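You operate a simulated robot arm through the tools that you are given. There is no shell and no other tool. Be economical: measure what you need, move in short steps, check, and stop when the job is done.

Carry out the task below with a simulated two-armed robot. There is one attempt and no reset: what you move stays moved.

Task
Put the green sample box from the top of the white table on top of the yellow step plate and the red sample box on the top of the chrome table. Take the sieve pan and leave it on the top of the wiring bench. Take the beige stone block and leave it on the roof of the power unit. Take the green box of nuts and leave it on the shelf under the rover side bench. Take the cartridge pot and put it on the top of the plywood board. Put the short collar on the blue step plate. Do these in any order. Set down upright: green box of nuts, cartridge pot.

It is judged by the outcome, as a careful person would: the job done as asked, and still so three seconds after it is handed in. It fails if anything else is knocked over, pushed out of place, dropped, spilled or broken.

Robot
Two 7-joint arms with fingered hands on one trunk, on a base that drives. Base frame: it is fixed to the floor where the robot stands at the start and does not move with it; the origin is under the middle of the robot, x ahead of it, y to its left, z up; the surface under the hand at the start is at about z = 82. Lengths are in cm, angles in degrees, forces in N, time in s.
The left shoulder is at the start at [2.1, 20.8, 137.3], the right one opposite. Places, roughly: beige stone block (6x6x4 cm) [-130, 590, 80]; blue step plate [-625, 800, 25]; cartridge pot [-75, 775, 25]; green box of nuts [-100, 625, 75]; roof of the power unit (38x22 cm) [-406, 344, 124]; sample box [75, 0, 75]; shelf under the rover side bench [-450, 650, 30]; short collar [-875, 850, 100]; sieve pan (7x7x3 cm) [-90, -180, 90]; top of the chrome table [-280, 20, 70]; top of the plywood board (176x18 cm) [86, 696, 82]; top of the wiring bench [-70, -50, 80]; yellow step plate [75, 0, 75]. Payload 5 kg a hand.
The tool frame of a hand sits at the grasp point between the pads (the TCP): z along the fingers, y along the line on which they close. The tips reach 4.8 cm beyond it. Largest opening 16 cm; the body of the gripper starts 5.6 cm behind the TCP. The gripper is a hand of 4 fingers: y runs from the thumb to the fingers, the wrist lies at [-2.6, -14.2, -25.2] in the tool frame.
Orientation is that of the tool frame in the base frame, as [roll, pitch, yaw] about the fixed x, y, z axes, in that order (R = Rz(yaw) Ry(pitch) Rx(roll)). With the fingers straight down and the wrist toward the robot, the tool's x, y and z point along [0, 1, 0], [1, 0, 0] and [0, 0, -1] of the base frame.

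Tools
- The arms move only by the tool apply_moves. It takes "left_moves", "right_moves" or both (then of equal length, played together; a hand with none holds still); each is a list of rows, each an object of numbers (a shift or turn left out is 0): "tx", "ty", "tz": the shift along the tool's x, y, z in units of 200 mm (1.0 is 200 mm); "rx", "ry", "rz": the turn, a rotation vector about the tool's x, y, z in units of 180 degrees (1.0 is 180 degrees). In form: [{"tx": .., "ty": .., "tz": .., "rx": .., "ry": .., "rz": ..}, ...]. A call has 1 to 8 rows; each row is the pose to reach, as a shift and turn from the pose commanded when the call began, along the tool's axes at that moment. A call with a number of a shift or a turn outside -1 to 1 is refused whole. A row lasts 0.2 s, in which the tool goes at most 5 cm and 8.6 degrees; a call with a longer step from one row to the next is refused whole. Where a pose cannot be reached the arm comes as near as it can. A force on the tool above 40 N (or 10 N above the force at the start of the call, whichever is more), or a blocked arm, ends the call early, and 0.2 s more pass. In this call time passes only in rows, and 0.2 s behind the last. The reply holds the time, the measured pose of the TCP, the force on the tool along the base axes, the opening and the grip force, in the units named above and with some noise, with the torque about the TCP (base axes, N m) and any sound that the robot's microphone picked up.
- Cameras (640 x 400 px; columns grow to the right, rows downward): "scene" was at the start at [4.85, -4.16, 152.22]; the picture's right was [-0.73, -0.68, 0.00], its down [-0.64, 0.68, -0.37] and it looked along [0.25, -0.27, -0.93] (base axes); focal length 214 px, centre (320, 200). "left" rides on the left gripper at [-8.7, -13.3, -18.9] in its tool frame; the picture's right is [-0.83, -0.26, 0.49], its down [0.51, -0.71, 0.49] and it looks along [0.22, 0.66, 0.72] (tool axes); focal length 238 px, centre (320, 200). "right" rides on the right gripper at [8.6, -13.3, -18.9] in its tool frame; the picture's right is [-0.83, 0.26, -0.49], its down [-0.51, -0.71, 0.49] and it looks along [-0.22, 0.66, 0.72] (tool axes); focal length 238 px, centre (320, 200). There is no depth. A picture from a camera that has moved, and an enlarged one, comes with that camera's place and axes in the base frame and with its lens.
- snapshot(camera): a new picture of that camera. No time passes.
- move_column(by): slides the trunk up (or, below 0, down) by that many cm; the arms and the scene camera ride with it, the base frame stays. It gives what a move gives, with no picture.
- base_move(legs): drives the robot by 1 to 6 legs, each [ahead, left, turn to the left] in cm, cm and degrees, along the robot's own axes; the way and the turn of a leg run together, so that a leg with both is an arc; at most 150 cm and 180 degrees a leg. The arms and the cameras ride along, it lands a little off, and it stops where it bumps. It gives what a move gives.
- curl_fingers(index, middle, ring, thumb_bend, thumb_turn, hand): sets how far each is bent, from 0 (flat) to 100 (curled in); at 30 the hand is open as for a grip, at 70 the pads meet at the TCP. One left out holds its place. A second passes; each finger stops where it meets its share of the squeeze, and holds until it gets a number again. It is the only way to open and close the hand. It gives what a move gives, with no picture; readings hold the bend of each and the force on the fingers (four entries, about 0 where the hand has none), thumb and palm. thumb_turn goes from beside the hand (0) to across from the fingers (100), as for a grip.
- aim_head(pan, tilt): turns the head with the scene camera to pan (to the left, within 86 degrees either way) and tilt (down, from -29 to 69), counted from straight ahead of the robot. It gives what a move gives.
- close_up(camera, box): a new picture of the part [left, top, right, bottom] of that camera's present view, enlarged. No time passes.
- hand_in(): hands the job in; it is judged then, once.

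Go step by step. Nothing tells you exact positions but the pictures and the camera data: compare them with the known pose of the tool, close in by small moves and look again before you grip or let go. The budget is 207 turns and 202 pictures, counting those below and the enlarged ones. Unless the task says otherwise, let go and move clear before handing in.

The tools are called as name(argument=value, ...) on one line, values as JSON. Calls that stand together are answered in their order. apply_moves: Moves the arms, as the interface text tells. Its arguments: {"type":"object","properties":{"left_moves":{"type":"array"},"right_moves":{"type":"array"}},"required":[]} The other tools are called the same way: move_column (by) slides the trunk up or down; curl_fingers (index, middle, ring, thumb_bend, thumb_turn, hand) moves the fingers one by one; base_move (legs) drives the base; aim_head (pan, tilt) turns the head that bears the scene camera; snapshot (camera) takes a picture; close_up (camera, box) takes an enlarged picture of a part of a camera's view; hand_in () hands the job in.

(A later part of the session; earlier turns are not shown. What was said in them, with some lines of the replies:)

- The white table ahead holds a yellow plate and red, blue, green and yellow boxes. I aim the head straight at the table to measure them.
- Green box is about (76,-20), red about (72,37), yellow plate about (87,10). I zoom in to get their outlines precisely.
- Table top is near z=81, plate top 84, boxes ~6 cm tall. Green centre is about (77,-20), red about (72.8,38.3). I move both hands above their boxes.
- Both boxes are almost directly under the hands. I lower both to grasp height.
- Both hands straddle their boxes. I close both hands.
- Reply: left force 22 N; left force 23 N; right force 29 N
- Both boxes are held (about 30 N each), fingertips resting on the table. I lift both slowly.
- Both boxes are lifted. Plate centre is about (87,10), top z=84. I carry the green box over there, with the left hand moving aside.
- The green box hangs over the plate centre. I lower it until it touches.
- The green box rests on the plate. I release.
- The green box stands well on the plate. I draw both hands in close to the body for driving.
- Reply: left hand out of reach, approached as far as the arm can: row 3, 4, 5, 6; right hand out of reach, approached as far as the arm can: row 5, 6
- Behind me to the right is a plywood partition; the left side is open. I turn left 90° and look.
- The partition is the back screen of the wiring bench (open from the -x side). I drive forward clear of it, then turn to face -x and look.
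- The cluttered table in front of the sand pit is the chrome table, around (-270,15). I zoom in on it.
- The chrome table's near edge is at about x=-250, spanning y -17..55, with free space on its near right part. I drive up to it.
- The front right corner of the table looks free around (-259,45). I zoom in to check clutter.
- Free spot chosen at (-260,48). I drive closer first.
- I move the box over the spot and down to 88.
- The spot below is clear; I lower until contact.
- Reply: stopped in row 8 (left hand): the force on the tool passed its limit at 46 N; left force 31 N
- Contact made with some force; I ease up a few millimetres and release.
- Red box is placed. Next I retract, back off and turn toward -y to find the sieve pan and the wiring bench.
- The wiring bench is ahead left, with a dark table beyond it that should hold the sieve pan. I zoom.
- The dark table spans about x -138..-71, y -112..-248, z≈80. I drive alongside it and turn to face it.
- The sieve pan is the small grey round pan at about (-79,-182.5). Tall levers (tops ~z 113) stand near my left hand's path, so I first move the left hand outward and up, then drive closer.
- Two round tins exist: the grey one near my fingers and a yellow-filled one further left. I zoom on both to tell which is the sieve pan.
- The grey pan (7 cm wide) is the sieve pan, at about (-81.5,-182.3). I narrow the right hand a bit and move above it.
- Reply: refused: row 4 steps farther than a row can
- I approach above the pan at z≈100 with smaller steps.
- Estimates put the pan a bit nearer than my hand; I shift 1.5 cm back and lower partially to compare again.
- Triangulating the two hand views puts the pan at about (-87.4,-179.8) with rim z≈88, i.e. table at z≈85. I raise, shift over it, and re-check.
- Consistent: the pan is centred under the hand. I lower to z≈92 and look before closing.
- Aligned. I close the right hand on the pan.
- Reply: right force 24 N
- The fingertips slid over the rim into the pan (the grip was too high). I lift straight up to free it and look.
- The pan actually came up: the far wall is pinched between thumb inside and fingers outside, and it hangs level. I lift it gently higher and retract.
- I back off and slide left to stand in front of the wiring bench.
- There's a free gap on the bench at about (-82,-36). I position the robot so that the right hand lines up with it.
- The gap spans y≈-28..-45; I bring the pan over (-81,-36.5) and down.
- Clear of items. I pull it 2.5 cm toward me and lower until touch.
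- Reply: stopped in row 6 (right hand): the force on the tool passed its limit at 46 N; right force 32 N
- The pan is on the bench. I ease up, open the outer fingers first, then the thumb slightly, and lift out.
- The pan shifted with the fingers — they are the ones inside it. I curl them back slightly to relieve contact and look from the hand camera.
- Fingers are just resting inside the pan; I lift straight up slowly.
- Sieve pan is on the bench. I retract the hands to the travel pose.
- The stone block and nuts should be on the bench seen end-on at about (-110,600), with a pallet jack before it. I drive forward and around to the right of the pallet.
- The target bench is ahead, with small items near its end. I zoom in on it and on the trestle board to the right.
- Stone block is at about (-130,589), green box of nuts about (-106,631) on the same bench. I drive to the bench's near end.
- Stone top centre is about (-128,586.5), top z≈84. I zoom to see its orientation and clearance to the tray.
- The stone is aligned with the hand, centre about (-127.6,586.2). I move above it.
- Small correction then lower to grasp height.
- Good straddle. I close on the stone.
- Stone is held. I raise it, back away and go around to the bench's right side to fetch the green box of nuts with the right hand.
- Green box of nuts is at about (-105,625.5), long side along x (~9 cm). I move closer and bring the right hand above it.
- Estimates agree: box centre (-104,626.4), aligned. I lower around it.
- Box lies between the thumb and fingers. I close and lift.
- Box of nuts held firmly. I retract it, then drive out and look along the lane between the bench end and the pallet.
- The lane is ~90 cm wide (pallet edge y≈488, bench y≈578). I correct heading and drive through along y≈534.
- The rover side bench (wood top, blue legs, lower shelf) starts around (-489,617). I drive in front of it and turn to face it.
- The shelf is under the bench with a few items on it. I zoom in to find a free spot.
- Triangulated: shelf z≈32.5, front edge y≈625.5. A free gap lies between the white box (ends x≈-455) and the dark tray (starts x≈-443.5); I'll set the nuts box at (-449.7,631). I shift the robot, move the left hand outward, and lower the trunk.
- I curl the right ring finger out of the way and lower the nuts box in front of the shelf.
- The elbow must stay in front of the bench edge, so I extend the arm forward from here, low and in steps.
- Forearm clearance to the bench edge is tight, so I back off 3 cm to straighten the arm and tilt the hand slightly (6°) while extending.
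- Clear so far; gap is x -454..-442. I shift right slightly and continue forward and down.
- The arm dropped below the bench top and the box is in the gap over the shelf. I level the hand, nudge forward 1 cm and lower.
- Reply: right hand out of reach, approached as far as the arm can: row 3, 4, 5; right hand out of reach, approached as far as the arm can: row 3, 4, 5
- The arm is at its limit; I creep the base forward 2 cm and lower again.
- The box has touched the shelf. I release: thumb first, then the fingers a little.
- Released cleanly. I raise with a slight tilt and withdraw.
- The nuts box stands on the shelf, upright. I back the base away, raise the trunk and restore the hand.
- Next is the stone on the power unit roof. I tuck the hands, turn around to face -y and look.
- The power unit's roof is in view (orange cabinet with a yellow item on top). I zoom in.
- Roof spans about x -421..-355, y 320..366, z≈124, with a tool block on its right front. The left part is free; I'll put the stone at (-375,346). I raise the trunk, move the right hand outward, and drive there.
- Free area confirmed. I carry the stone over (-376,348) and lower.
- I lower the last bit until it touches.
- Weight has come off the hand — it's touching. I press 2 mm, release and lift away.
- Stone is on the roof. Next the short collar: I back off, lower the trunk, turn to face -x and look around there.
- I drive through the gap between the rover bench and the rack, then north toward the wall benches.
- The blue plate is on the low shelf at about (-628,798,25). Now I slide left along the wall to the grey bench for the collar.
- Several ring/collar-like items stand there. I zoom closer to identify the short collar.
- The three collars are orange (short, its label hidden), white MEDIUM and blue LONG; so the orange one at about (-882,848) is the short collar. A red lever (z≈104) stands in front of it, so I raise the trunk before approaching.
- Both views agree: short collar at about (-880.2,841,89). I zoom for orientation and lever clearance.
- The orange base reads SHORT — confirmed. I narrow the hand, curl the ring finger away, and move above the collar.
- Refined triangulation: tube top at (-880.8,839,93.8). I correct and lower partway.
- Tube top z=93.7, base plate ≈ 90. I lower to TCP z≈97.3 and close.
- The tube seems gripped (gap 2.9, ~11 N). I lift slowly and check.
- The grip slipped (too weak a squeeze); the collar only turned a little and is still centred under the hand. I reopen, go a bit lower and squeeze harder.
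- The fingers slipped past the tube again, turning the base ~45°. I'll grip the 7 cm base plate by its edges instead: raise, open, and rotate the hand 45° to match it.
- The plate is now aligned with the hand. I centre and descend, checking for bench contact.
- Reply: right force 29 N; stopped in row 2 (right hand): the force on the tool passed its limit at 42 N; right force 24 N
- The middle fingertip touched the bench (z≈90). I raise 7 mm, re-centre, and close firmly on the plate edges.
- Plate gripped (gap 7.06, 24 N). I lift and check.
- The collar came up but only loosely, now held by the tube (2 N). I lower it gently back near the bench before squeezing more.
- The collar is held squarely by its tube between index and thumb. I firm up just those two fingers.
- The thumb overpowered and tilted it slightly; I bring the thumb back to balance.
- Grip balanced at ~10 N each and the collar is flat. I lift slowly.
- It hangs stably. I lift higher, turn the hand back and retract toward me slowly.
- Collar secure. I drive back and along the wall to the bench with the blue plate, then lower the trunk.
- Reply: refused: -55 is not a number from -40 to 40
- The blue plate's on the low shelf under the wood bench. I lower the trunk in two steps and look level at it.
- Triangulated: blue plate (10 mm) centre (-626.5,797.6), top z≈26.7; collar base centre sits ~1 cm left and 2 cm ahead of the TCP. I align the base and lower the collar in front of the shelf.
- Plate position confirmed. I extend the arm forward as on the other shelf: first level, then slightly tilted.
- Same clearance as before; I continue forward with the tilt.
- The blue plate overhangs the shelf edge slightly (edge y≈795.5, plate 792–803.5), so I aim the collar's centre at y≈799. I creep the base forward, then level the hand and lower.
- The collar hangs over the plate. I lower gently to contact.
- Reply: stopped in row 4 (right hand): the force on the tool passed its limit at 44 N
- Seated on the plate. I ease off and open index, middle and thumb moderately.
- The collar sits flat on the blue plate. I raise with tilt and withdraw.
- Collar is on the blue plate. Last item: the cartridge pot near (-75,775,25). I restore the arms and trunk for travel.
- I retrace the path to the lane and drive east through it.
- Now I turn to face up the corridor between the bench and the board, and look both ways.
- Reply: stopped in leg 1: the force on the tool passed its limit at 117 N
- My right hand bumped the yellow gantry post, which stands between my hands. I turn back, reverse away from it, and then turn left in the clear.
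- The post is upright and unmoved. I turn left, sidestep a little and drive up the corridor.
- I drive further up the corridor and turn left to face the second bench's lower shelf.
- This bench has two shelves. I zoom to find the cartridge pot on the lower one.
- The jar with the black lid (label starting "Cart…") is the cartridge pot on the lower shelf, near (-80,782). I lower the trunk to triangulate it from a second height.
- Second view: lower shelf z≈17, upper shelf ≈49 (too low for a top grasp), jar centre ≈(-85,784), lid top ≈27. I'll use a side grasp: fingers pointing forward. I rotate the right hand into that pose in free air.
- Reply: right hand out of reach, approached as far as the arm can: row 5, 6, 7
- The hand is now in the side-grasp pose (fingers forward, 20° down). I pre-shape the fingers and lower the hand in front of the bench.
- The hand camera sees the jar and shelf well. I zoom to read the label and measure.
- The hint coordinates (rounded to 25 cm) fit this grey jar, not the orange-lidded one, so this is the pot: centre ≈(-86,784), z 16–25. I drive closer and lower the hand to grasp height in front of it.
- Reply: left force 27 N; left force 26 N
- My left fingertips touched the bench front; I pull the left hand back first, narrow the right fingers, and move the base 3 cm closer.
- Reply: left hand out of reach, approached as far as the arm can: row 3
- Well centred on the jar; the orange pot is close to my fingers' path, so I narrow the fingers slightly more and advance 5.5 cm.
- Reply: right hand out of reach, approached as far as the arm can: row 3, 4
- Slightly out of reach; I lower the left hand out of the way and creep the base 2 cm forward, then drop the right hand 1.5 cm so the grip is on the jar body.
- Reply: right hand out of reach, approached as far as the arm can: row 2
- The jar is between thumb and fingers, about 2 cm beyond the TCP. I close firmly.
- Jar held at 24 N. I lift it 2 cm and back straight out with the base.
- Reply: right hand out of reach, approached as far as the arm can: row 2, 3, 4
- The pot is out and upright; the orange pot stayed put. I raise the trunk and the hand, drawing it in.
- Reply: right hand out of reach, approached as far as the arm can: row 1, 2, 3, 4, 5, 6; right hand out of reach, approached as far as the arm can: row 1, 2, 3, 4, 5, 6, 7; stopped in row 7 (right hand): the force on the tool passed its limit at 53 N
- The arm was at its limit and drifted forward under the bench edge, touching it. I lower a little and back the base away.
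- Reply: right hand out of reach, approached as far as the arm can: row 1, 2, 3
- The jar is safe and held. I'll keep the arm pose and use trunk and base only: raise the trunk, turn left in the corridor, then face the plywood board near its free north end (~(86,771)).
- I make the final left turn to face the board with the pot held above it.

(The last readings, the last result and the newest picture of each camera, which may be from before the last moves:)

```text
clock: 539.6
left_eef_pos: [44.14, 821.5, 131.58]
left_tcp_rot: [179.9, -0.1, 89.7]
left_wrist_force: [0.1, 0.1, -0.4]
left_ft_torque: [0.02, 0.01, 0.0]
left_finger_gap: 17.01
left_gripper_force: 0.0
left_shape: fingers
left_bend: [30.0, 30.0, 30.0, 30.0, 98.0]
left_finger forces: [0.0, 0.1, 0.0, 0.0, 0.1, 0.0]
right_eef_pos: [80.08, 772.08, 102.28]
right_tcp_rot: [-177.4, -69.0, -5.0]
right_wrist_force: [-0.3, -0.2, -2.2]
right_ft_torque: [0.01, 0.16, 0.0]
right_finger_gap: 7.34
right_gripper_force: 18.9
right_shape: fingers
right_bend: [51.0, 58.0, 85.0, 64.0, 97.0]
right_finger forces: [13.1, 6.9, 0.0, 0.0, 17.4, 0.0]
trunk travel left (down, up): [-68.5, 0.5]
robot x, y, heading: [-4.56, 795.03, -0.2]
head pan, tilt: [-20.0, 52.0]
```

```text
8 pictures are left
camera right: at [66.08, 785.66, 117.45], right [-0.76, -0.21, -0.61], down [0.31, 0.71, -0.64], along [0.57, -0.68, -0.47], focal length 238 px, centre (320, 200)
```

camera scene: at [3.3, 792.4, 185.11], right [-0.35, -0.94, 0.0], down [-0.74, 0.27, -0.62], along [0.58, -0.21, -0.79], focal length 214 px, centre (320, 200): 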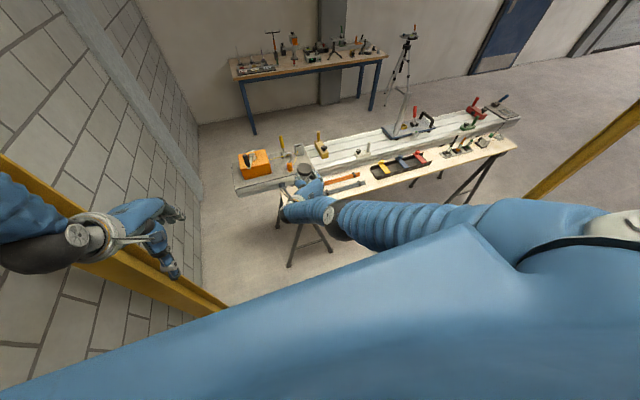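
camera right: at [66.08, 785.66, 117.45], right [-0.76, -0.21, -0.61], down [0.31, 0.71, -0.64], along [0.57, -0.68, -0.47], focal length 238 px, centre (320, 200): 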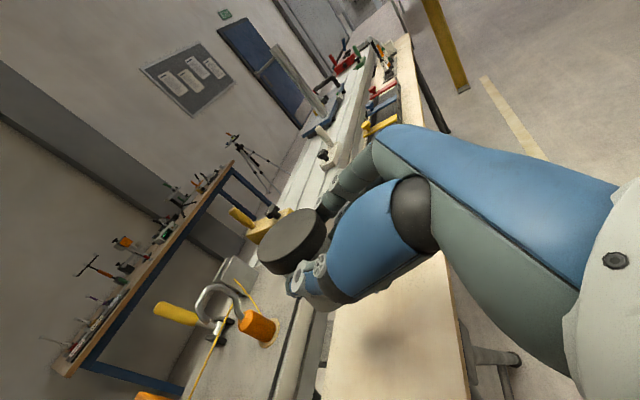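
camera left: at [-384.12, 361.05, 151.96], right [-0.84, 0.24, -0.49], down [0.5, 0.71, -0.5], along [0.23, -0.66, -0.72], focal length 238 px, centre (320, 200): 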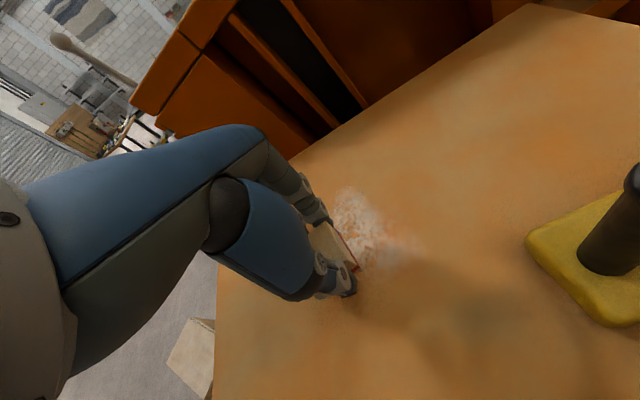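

The pot is over the board (x 75–95) near its north end, clear of tools. I lower with the trunk.

move_column(by=-10.5)

snapshot(camera="right")

```text
clock: 541.0
left_eef_pos: [44.08, 821.68, 121.15]
left_tcp_rot: [179.9, 0.0, 89.7]
left_wrist_force: [-1.1, -0.6, 0.2]
left_ft_torque: [0.04, -0.03, 0.02]
left_finger_gap: 17.01
left_gripper_force: 0.1
left_shape: fingers
left_bend: [30.0, 30.0, 30.0, 30.0, 98.0]
left_finger forces: [0.0, 0.1, 0.2, 0.1, 0.0, 0.1]
right_eef_pos: [79.89, 771.81, 91.97]
right_tcp_rot: [-177.3, -69.0, -5.1]
right_wrist_force: [0.6, 0.7, -2.1]
right_ft_torque: [0.02, 0.17, 0.0]
right_finger_gap: 7.34
right_gripper_force: 18.6
right_shape: fingers
right_bend: [51.0, 58.0, 85.0, 64.0, 97.0]
right_finger forces: [13.0, 6.9, 0.1, 0.1, 17.3, 0.1]
trunk travel left (down, up): [-58.0, 11.0]
robot x, y, heading: [-4.89, 794.93, 0.1]
head pan, tilt: [-20.0, 52.0]
```

```text
7 pictures are left
camera right: at [66.08, 785.65, 107.03], right [-0.76, -0.21, -0.61], down [0.31, 0.71, -0.64], along [0.57, -0.68, -0.47], focal length 238 px, centre (320, 200)
```

right: 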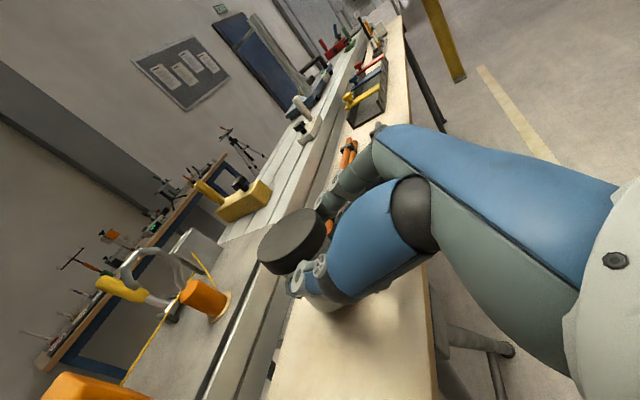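

The board is clear here; I shift 2.5 cm north away from an orange tool handle, then lower in small trunk steps watching the force.

base_move(legs=[[1.5, 2.5, 0]])

move_column(by=-2.5)

close_up(camera="right", box=[200, 160, 460, 400])

```text
clock: 541.8
left_eef_pos: [45.43, 823.58, 121.23]
left_tcp_rot: [180.0, -0.1, 89.7]
left_wrist_force: [-0.4, -2.2, 0.5]
left_ft_torque: [0.13, -0.04, -0.01]
left_finger_gap: 17.0
left_gripper_force: 0.0
left_shape: fingers
left_bend: [30.0, 30.0, 30.0, 30.0, 98.0]
left_finger forces: [0.0, 0.0, 0.0, 0.0, 0.0, 0.1]
right_eef_pos: [81.37, 773.97, 91.78]
right_tcp_rot: [-177.2, -69.1, -5.3]
right_wrist_force: [-0.3, -1.4, -3.3]
right_ft_torque: [0.02, 0.13, 0.17]
right_finger_gap: 7.32
right_gripper_force: 18.5
right_shape: fingers
right_bend: [51.0, 58.0, 85.0, 64.0, 97.0]
right_finger forces: [13.0, 7.0, 0.0, 0.0, 17.4, 0.0]
trunk travel left (down, up): [-58.0, 11.0]
robot x, y, heading: [-3.74, 797.51, -0.1]
head pan, tilt: [-20.0, 52.0]
```

```text
clock: 542.5
left_eef_pos: [45.41, 823.97, 118.47]
left_tcp_rot: [179.9, 0.1, 89.7]
left_wrist_force: [1.2, 0.1, -0.2]
left_ft_torque: [-0.08, 0.01, -0.01]
left_finger_gap: 17.0
left_gripper_force: 0.1
left_shape: fingers
left_bend: [30.0, 30.0, 30.0, 30.0, 98.0]
left_finger forces: [0.0, 0.0, 0.0, 0.0, 0.1, 0.0]
right_eef_pos: [81.47, 774.17, 89.54]
right_tcp_rot: [-177.7, -69.1, -4.9]
right_wrist_force: [-2.8, -0.2, 10.6]
right_ft_torque: [-0.5, -0.24, -0.21]
right_finger_gap: 7.28
right_gripper_force: 18.2
right_shape: fingers
right_bend: [52.0, 58.0, 85.0, 64.0, 96.0]
right_finger forces: [9.0, 10.0, 0.1, 0.1, 17.3, 0.1]
trunk travel left (down, up): [-55.5, 13.5]
robot x, y, heading: [-3.16, 797.46, 0.1]
head pan, tilt: [-20.0, 52.0]
```

```text
1.67 times, centred on (330, 280) of right
camera zoom: at [67.53, 787.97, 104.6], right [-0.76, -0.21, -0.61], down [0.31, 0.7, -0.64], along [0.57, -0.68, -0.47], focal length 397 px, centre (303, 67)
```

zoom: 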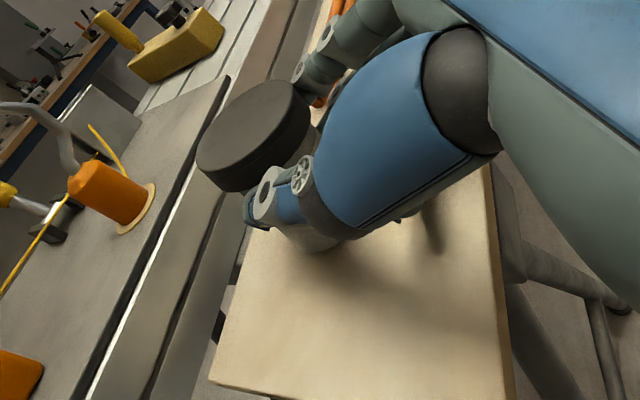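

The pot is resting on the board (contact force ~11 N), centred at about (86,774). I open the fingers gently.

curl_fingers(hand="right", index=48, middle=53, thumb_bend=58)

curl_fingers(hand="right", index=42, middle=44, thumb_bend=42)

close_up(camera="right", box=[200, 160, 460, 400])

```text
clock: 543.5
left_eef_pos: [45.52, 823.79, 118.53]
left_tcp_rot: [179.9, 0.1, 89.5]
left_wrist_force: [0.3, -0.2, 0.6]
left_ft_torque: [-0.01, -0.03, -0.03]
left_finger_gap: 17.02
left_gripper_force: 0.0
left_shape: fingers
left_bend: [30.0, 30.0, 30.0, 30.0, 98.0]
left_finger forces: [0.0, 0.0, 0.0, 0.1, 0.0, 0.0]
right_eef_pos: [81.37, 774.1, 89.3]
right_tcp_rot: [-177.9, -68.9, -4.7]
right_wrist_force: [-1.4, 0.4, -0.1]
right_ft_torque: [-0.02, -0.01, -0.01]
right_finger_gap: 8.09
right_gripper_force: 0.0
right_shape: fingers
right_bend: [48.0, 53.0, 85.0, 57.0, 97.0]
right_finger forces: [0.0, 0.1, 0.0, 0.1, 0.0, 0.0]
trunk travel left (down, up): [-55.5, 13.5]
robot x, y, heading: [-3.4, 797.33, -0.3]
head pan, tilt: [-20.0, 52.0]
```

```text
clock: 544.5
left_eef_pos: [45.42, 823.77, 118.62]
left_tcp_rot: [179.8, 0.0, 89.6]
left_wrist_force: [-0.5, 0.0, 0.3]
left_ft_torque: [-0.01, -0.01, -0.02]
left_finger_gap: 17.01
left_gripper_force: 0.0
left_shape: fingers
left_bend: [30.0, 30.0, 30.0, 30.0, 98.0]
left_finger forces: [0.0, 0.0, 0.0, 0.0, 0.0, 0.1]
right_eef_pos: [81.46, 774.08, 89.37]
right_tcp_rot: [-177.8, -69.1, -4.8]
right_wrist_force: [0.4, -0.5, 0.2]
right_ft_torque: [0.03, -0.04, 0.02]
right_finger_gap: 12.28
right_gripper_force: 0.0
right_shape: fingers
right_bend: [42.0, 44.0, 85.0, 42.0, 97.0]
right_finger forces: [0.0, 0.0, 0.0, 0.0, 0.1, 0.0]
trunk travel left (down, up): [-55.5, 13.5]
robot x, y, heading: [-3.01, 797.84, -0.3]
head pan, tilt: [-20.0, 52.0]
```

```text
1.67 times, centred on (330, 280) of right
camera zoom: at [67.5, 787.91, 104.44], right [-0.76, -0.21, -0.61], down [0.31, 0.7, -0.64], along [0.56, -0.68, -0.47], focal length 397 px, centre (303, 67)
```

zoom: 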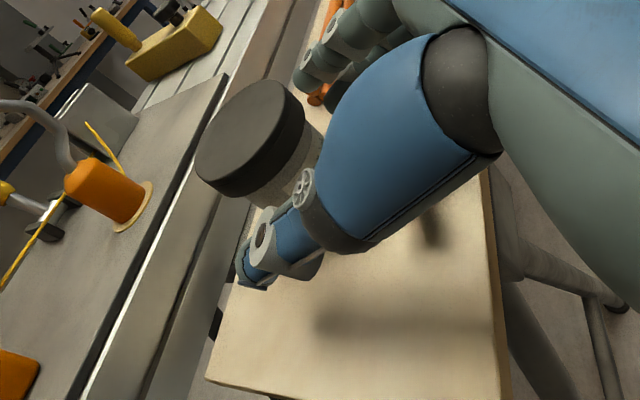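

The pot stands upright and free. I back straight out.

base_move(legs=[[-14, 0, 0], [-16, 0, 0]])

aim_head(pan=-12, tilt=42)

snapshot(camera="scene")

```text
clock: 546.9
left_eef_pos: [15.57, 824.1, 118.57]
left_tcp_rot: [179.9, 0.1, 89.7]
left_wrist_force: [0.0, 0.4, -0.3]
left_ft_torque: [0.0, 0.01, -0.01]
left_finger_gap: 16.99
left_gripper_force: 0.0
left_shape: fingers
left_bend: [30.0, 30.0, 30.0, 30.0, 98.0]
left_finger forces: [0.0, 0.0, 0.1, 0.0, 0.1, 0.1]
right_eef_pos: [51.72, 774.34, 89.3]
right_tcp_rot: [-177.7, -69.0, -4.8]
right_wrist_force: [-0.4, 0.3, -0.7]
right_ft_torque: [0.0, 0.05, -0.01]
right_finger_gap: 12.26
right_gripper_force: 0.2
right_shape: fingers
right_bend: [42.0, 44.0, 85.0, 42.0, 97.0]
right_finger forces: [0.1, 0.0, 0.1, 0.0, 0.0, 0.1]
trunk travel left (down, up): [-55.5, 13.5]
robot x, y, heading: [-33.03, 797.64, -0.0]
head pan, tilt: [-20.0, 52.0]
```

```text
clock: 547.6
left_eef_pos: [15.5, 824.1, 118.58]
left_tcp_rot: [179.9, 0.0, 89.8]
left_wrist_force: [0.1, 0.1, 0.6]
left_ft_torque: [-0.02, -0.05, 0.03]
left_finger_gap: 17.01
left_gripper_force: 0.1
left_shape: fingers
left_bend: [30.0, 30.0, 30.0, 30.0, 98.0]
left_finger forces: [0.1, 0.1, 0.0, 0.0, 0.0, 0.0]
right_eef_pos: [51.62, 774.53, 89.39]
right_tcp_rot: [-177.6, -69.1, -4.9]
right_wrist_force: [-0.6, 0.2, -0.6]
right_ft_torque: [0.0, 0.03, 0.02]
right_finger_gap: 12.29
right_gripper_force: 0.1
right_shape: fingers
right_bend: [42.0, 44.0, 85.0, 42.0, 97.0]
right_finger forces: [0.1, 0.0, 0.0, 0.0, 0.0, 0.0]
trunk travel left (down, up): [-55.5, 13.5]
robot x, y, heading: [-33.23, 797.5, -0.3]
head pan, tilt: [-12.0, 42.0]
```

```text
4 pictures are left
camera scene: at [-24.11, 795.77, 173.51], right [-0.21, -0.98, 0.0], down [-0.65, 0.14, -0.74], along [0.73, -0.16, -0.67], focal length 214 px, centre (320, 200)
```

scene: 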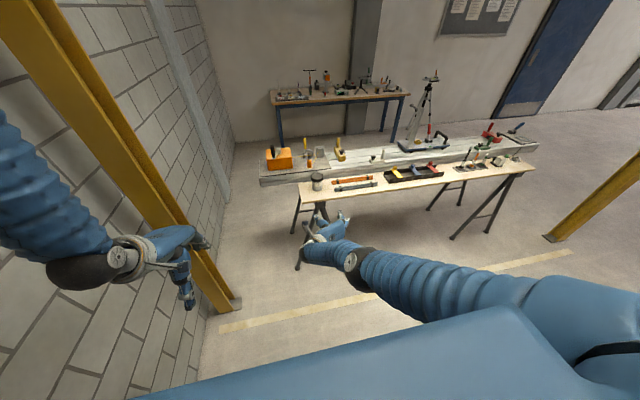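

The pot stands on the board. One last zoom to confirm it's upright.

close_up(camera="scene", box=[285, 150, 385, 215])

```text
6.15 times, centred on (335, 182) of scene
camera zoom: at [-24.11, 795.77, 173.51], right [-0.21, -0.98, 0.0], down [-0.65, 0.14, -0.74], along [0.73, -0.16, -0.67], focal length 1320 px, centre (228, 308)
```

zoom: 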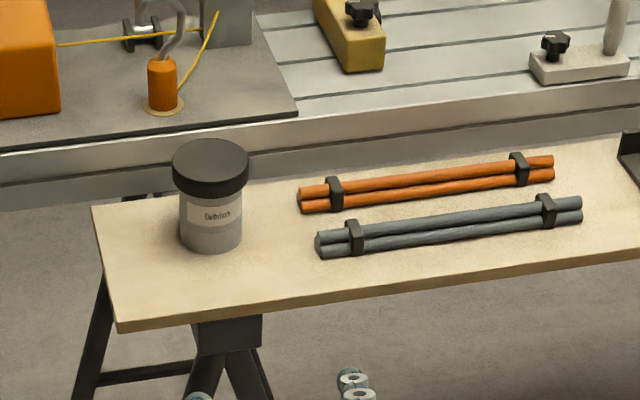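

The pot is upright on the board, all seven items are in place and both hands are clear, so I hand in.

hand_in()

```text
The job is handed in.
```

I placed all seven items where you asked and handed the job in. The green box of nuts and the pot were both standing upright when I left them.

- **Cartridge pot:** No label named it. I took the grey jar with the black lid because its position best matched the one given. Beside it was a smaller orange-lidded pot, which I left in place.
- **Short collar:** It slipped from the hand three times on the bench and was turned and shifted before I got a steady hold. It now sits flat on the blue step plate. That plate hangs slightly over the front edge of its shelf, so I set the collar over the supported part.
- **Contacts on the way:**
  - The right hand bumped the yellow gantry post, which looked unmoved afterwards.
  - The left fingertips pressed against the front of the bench the pot came from.
  - The pot touched the underside of that bench as I drew it out. I saw nothing disturbed there.
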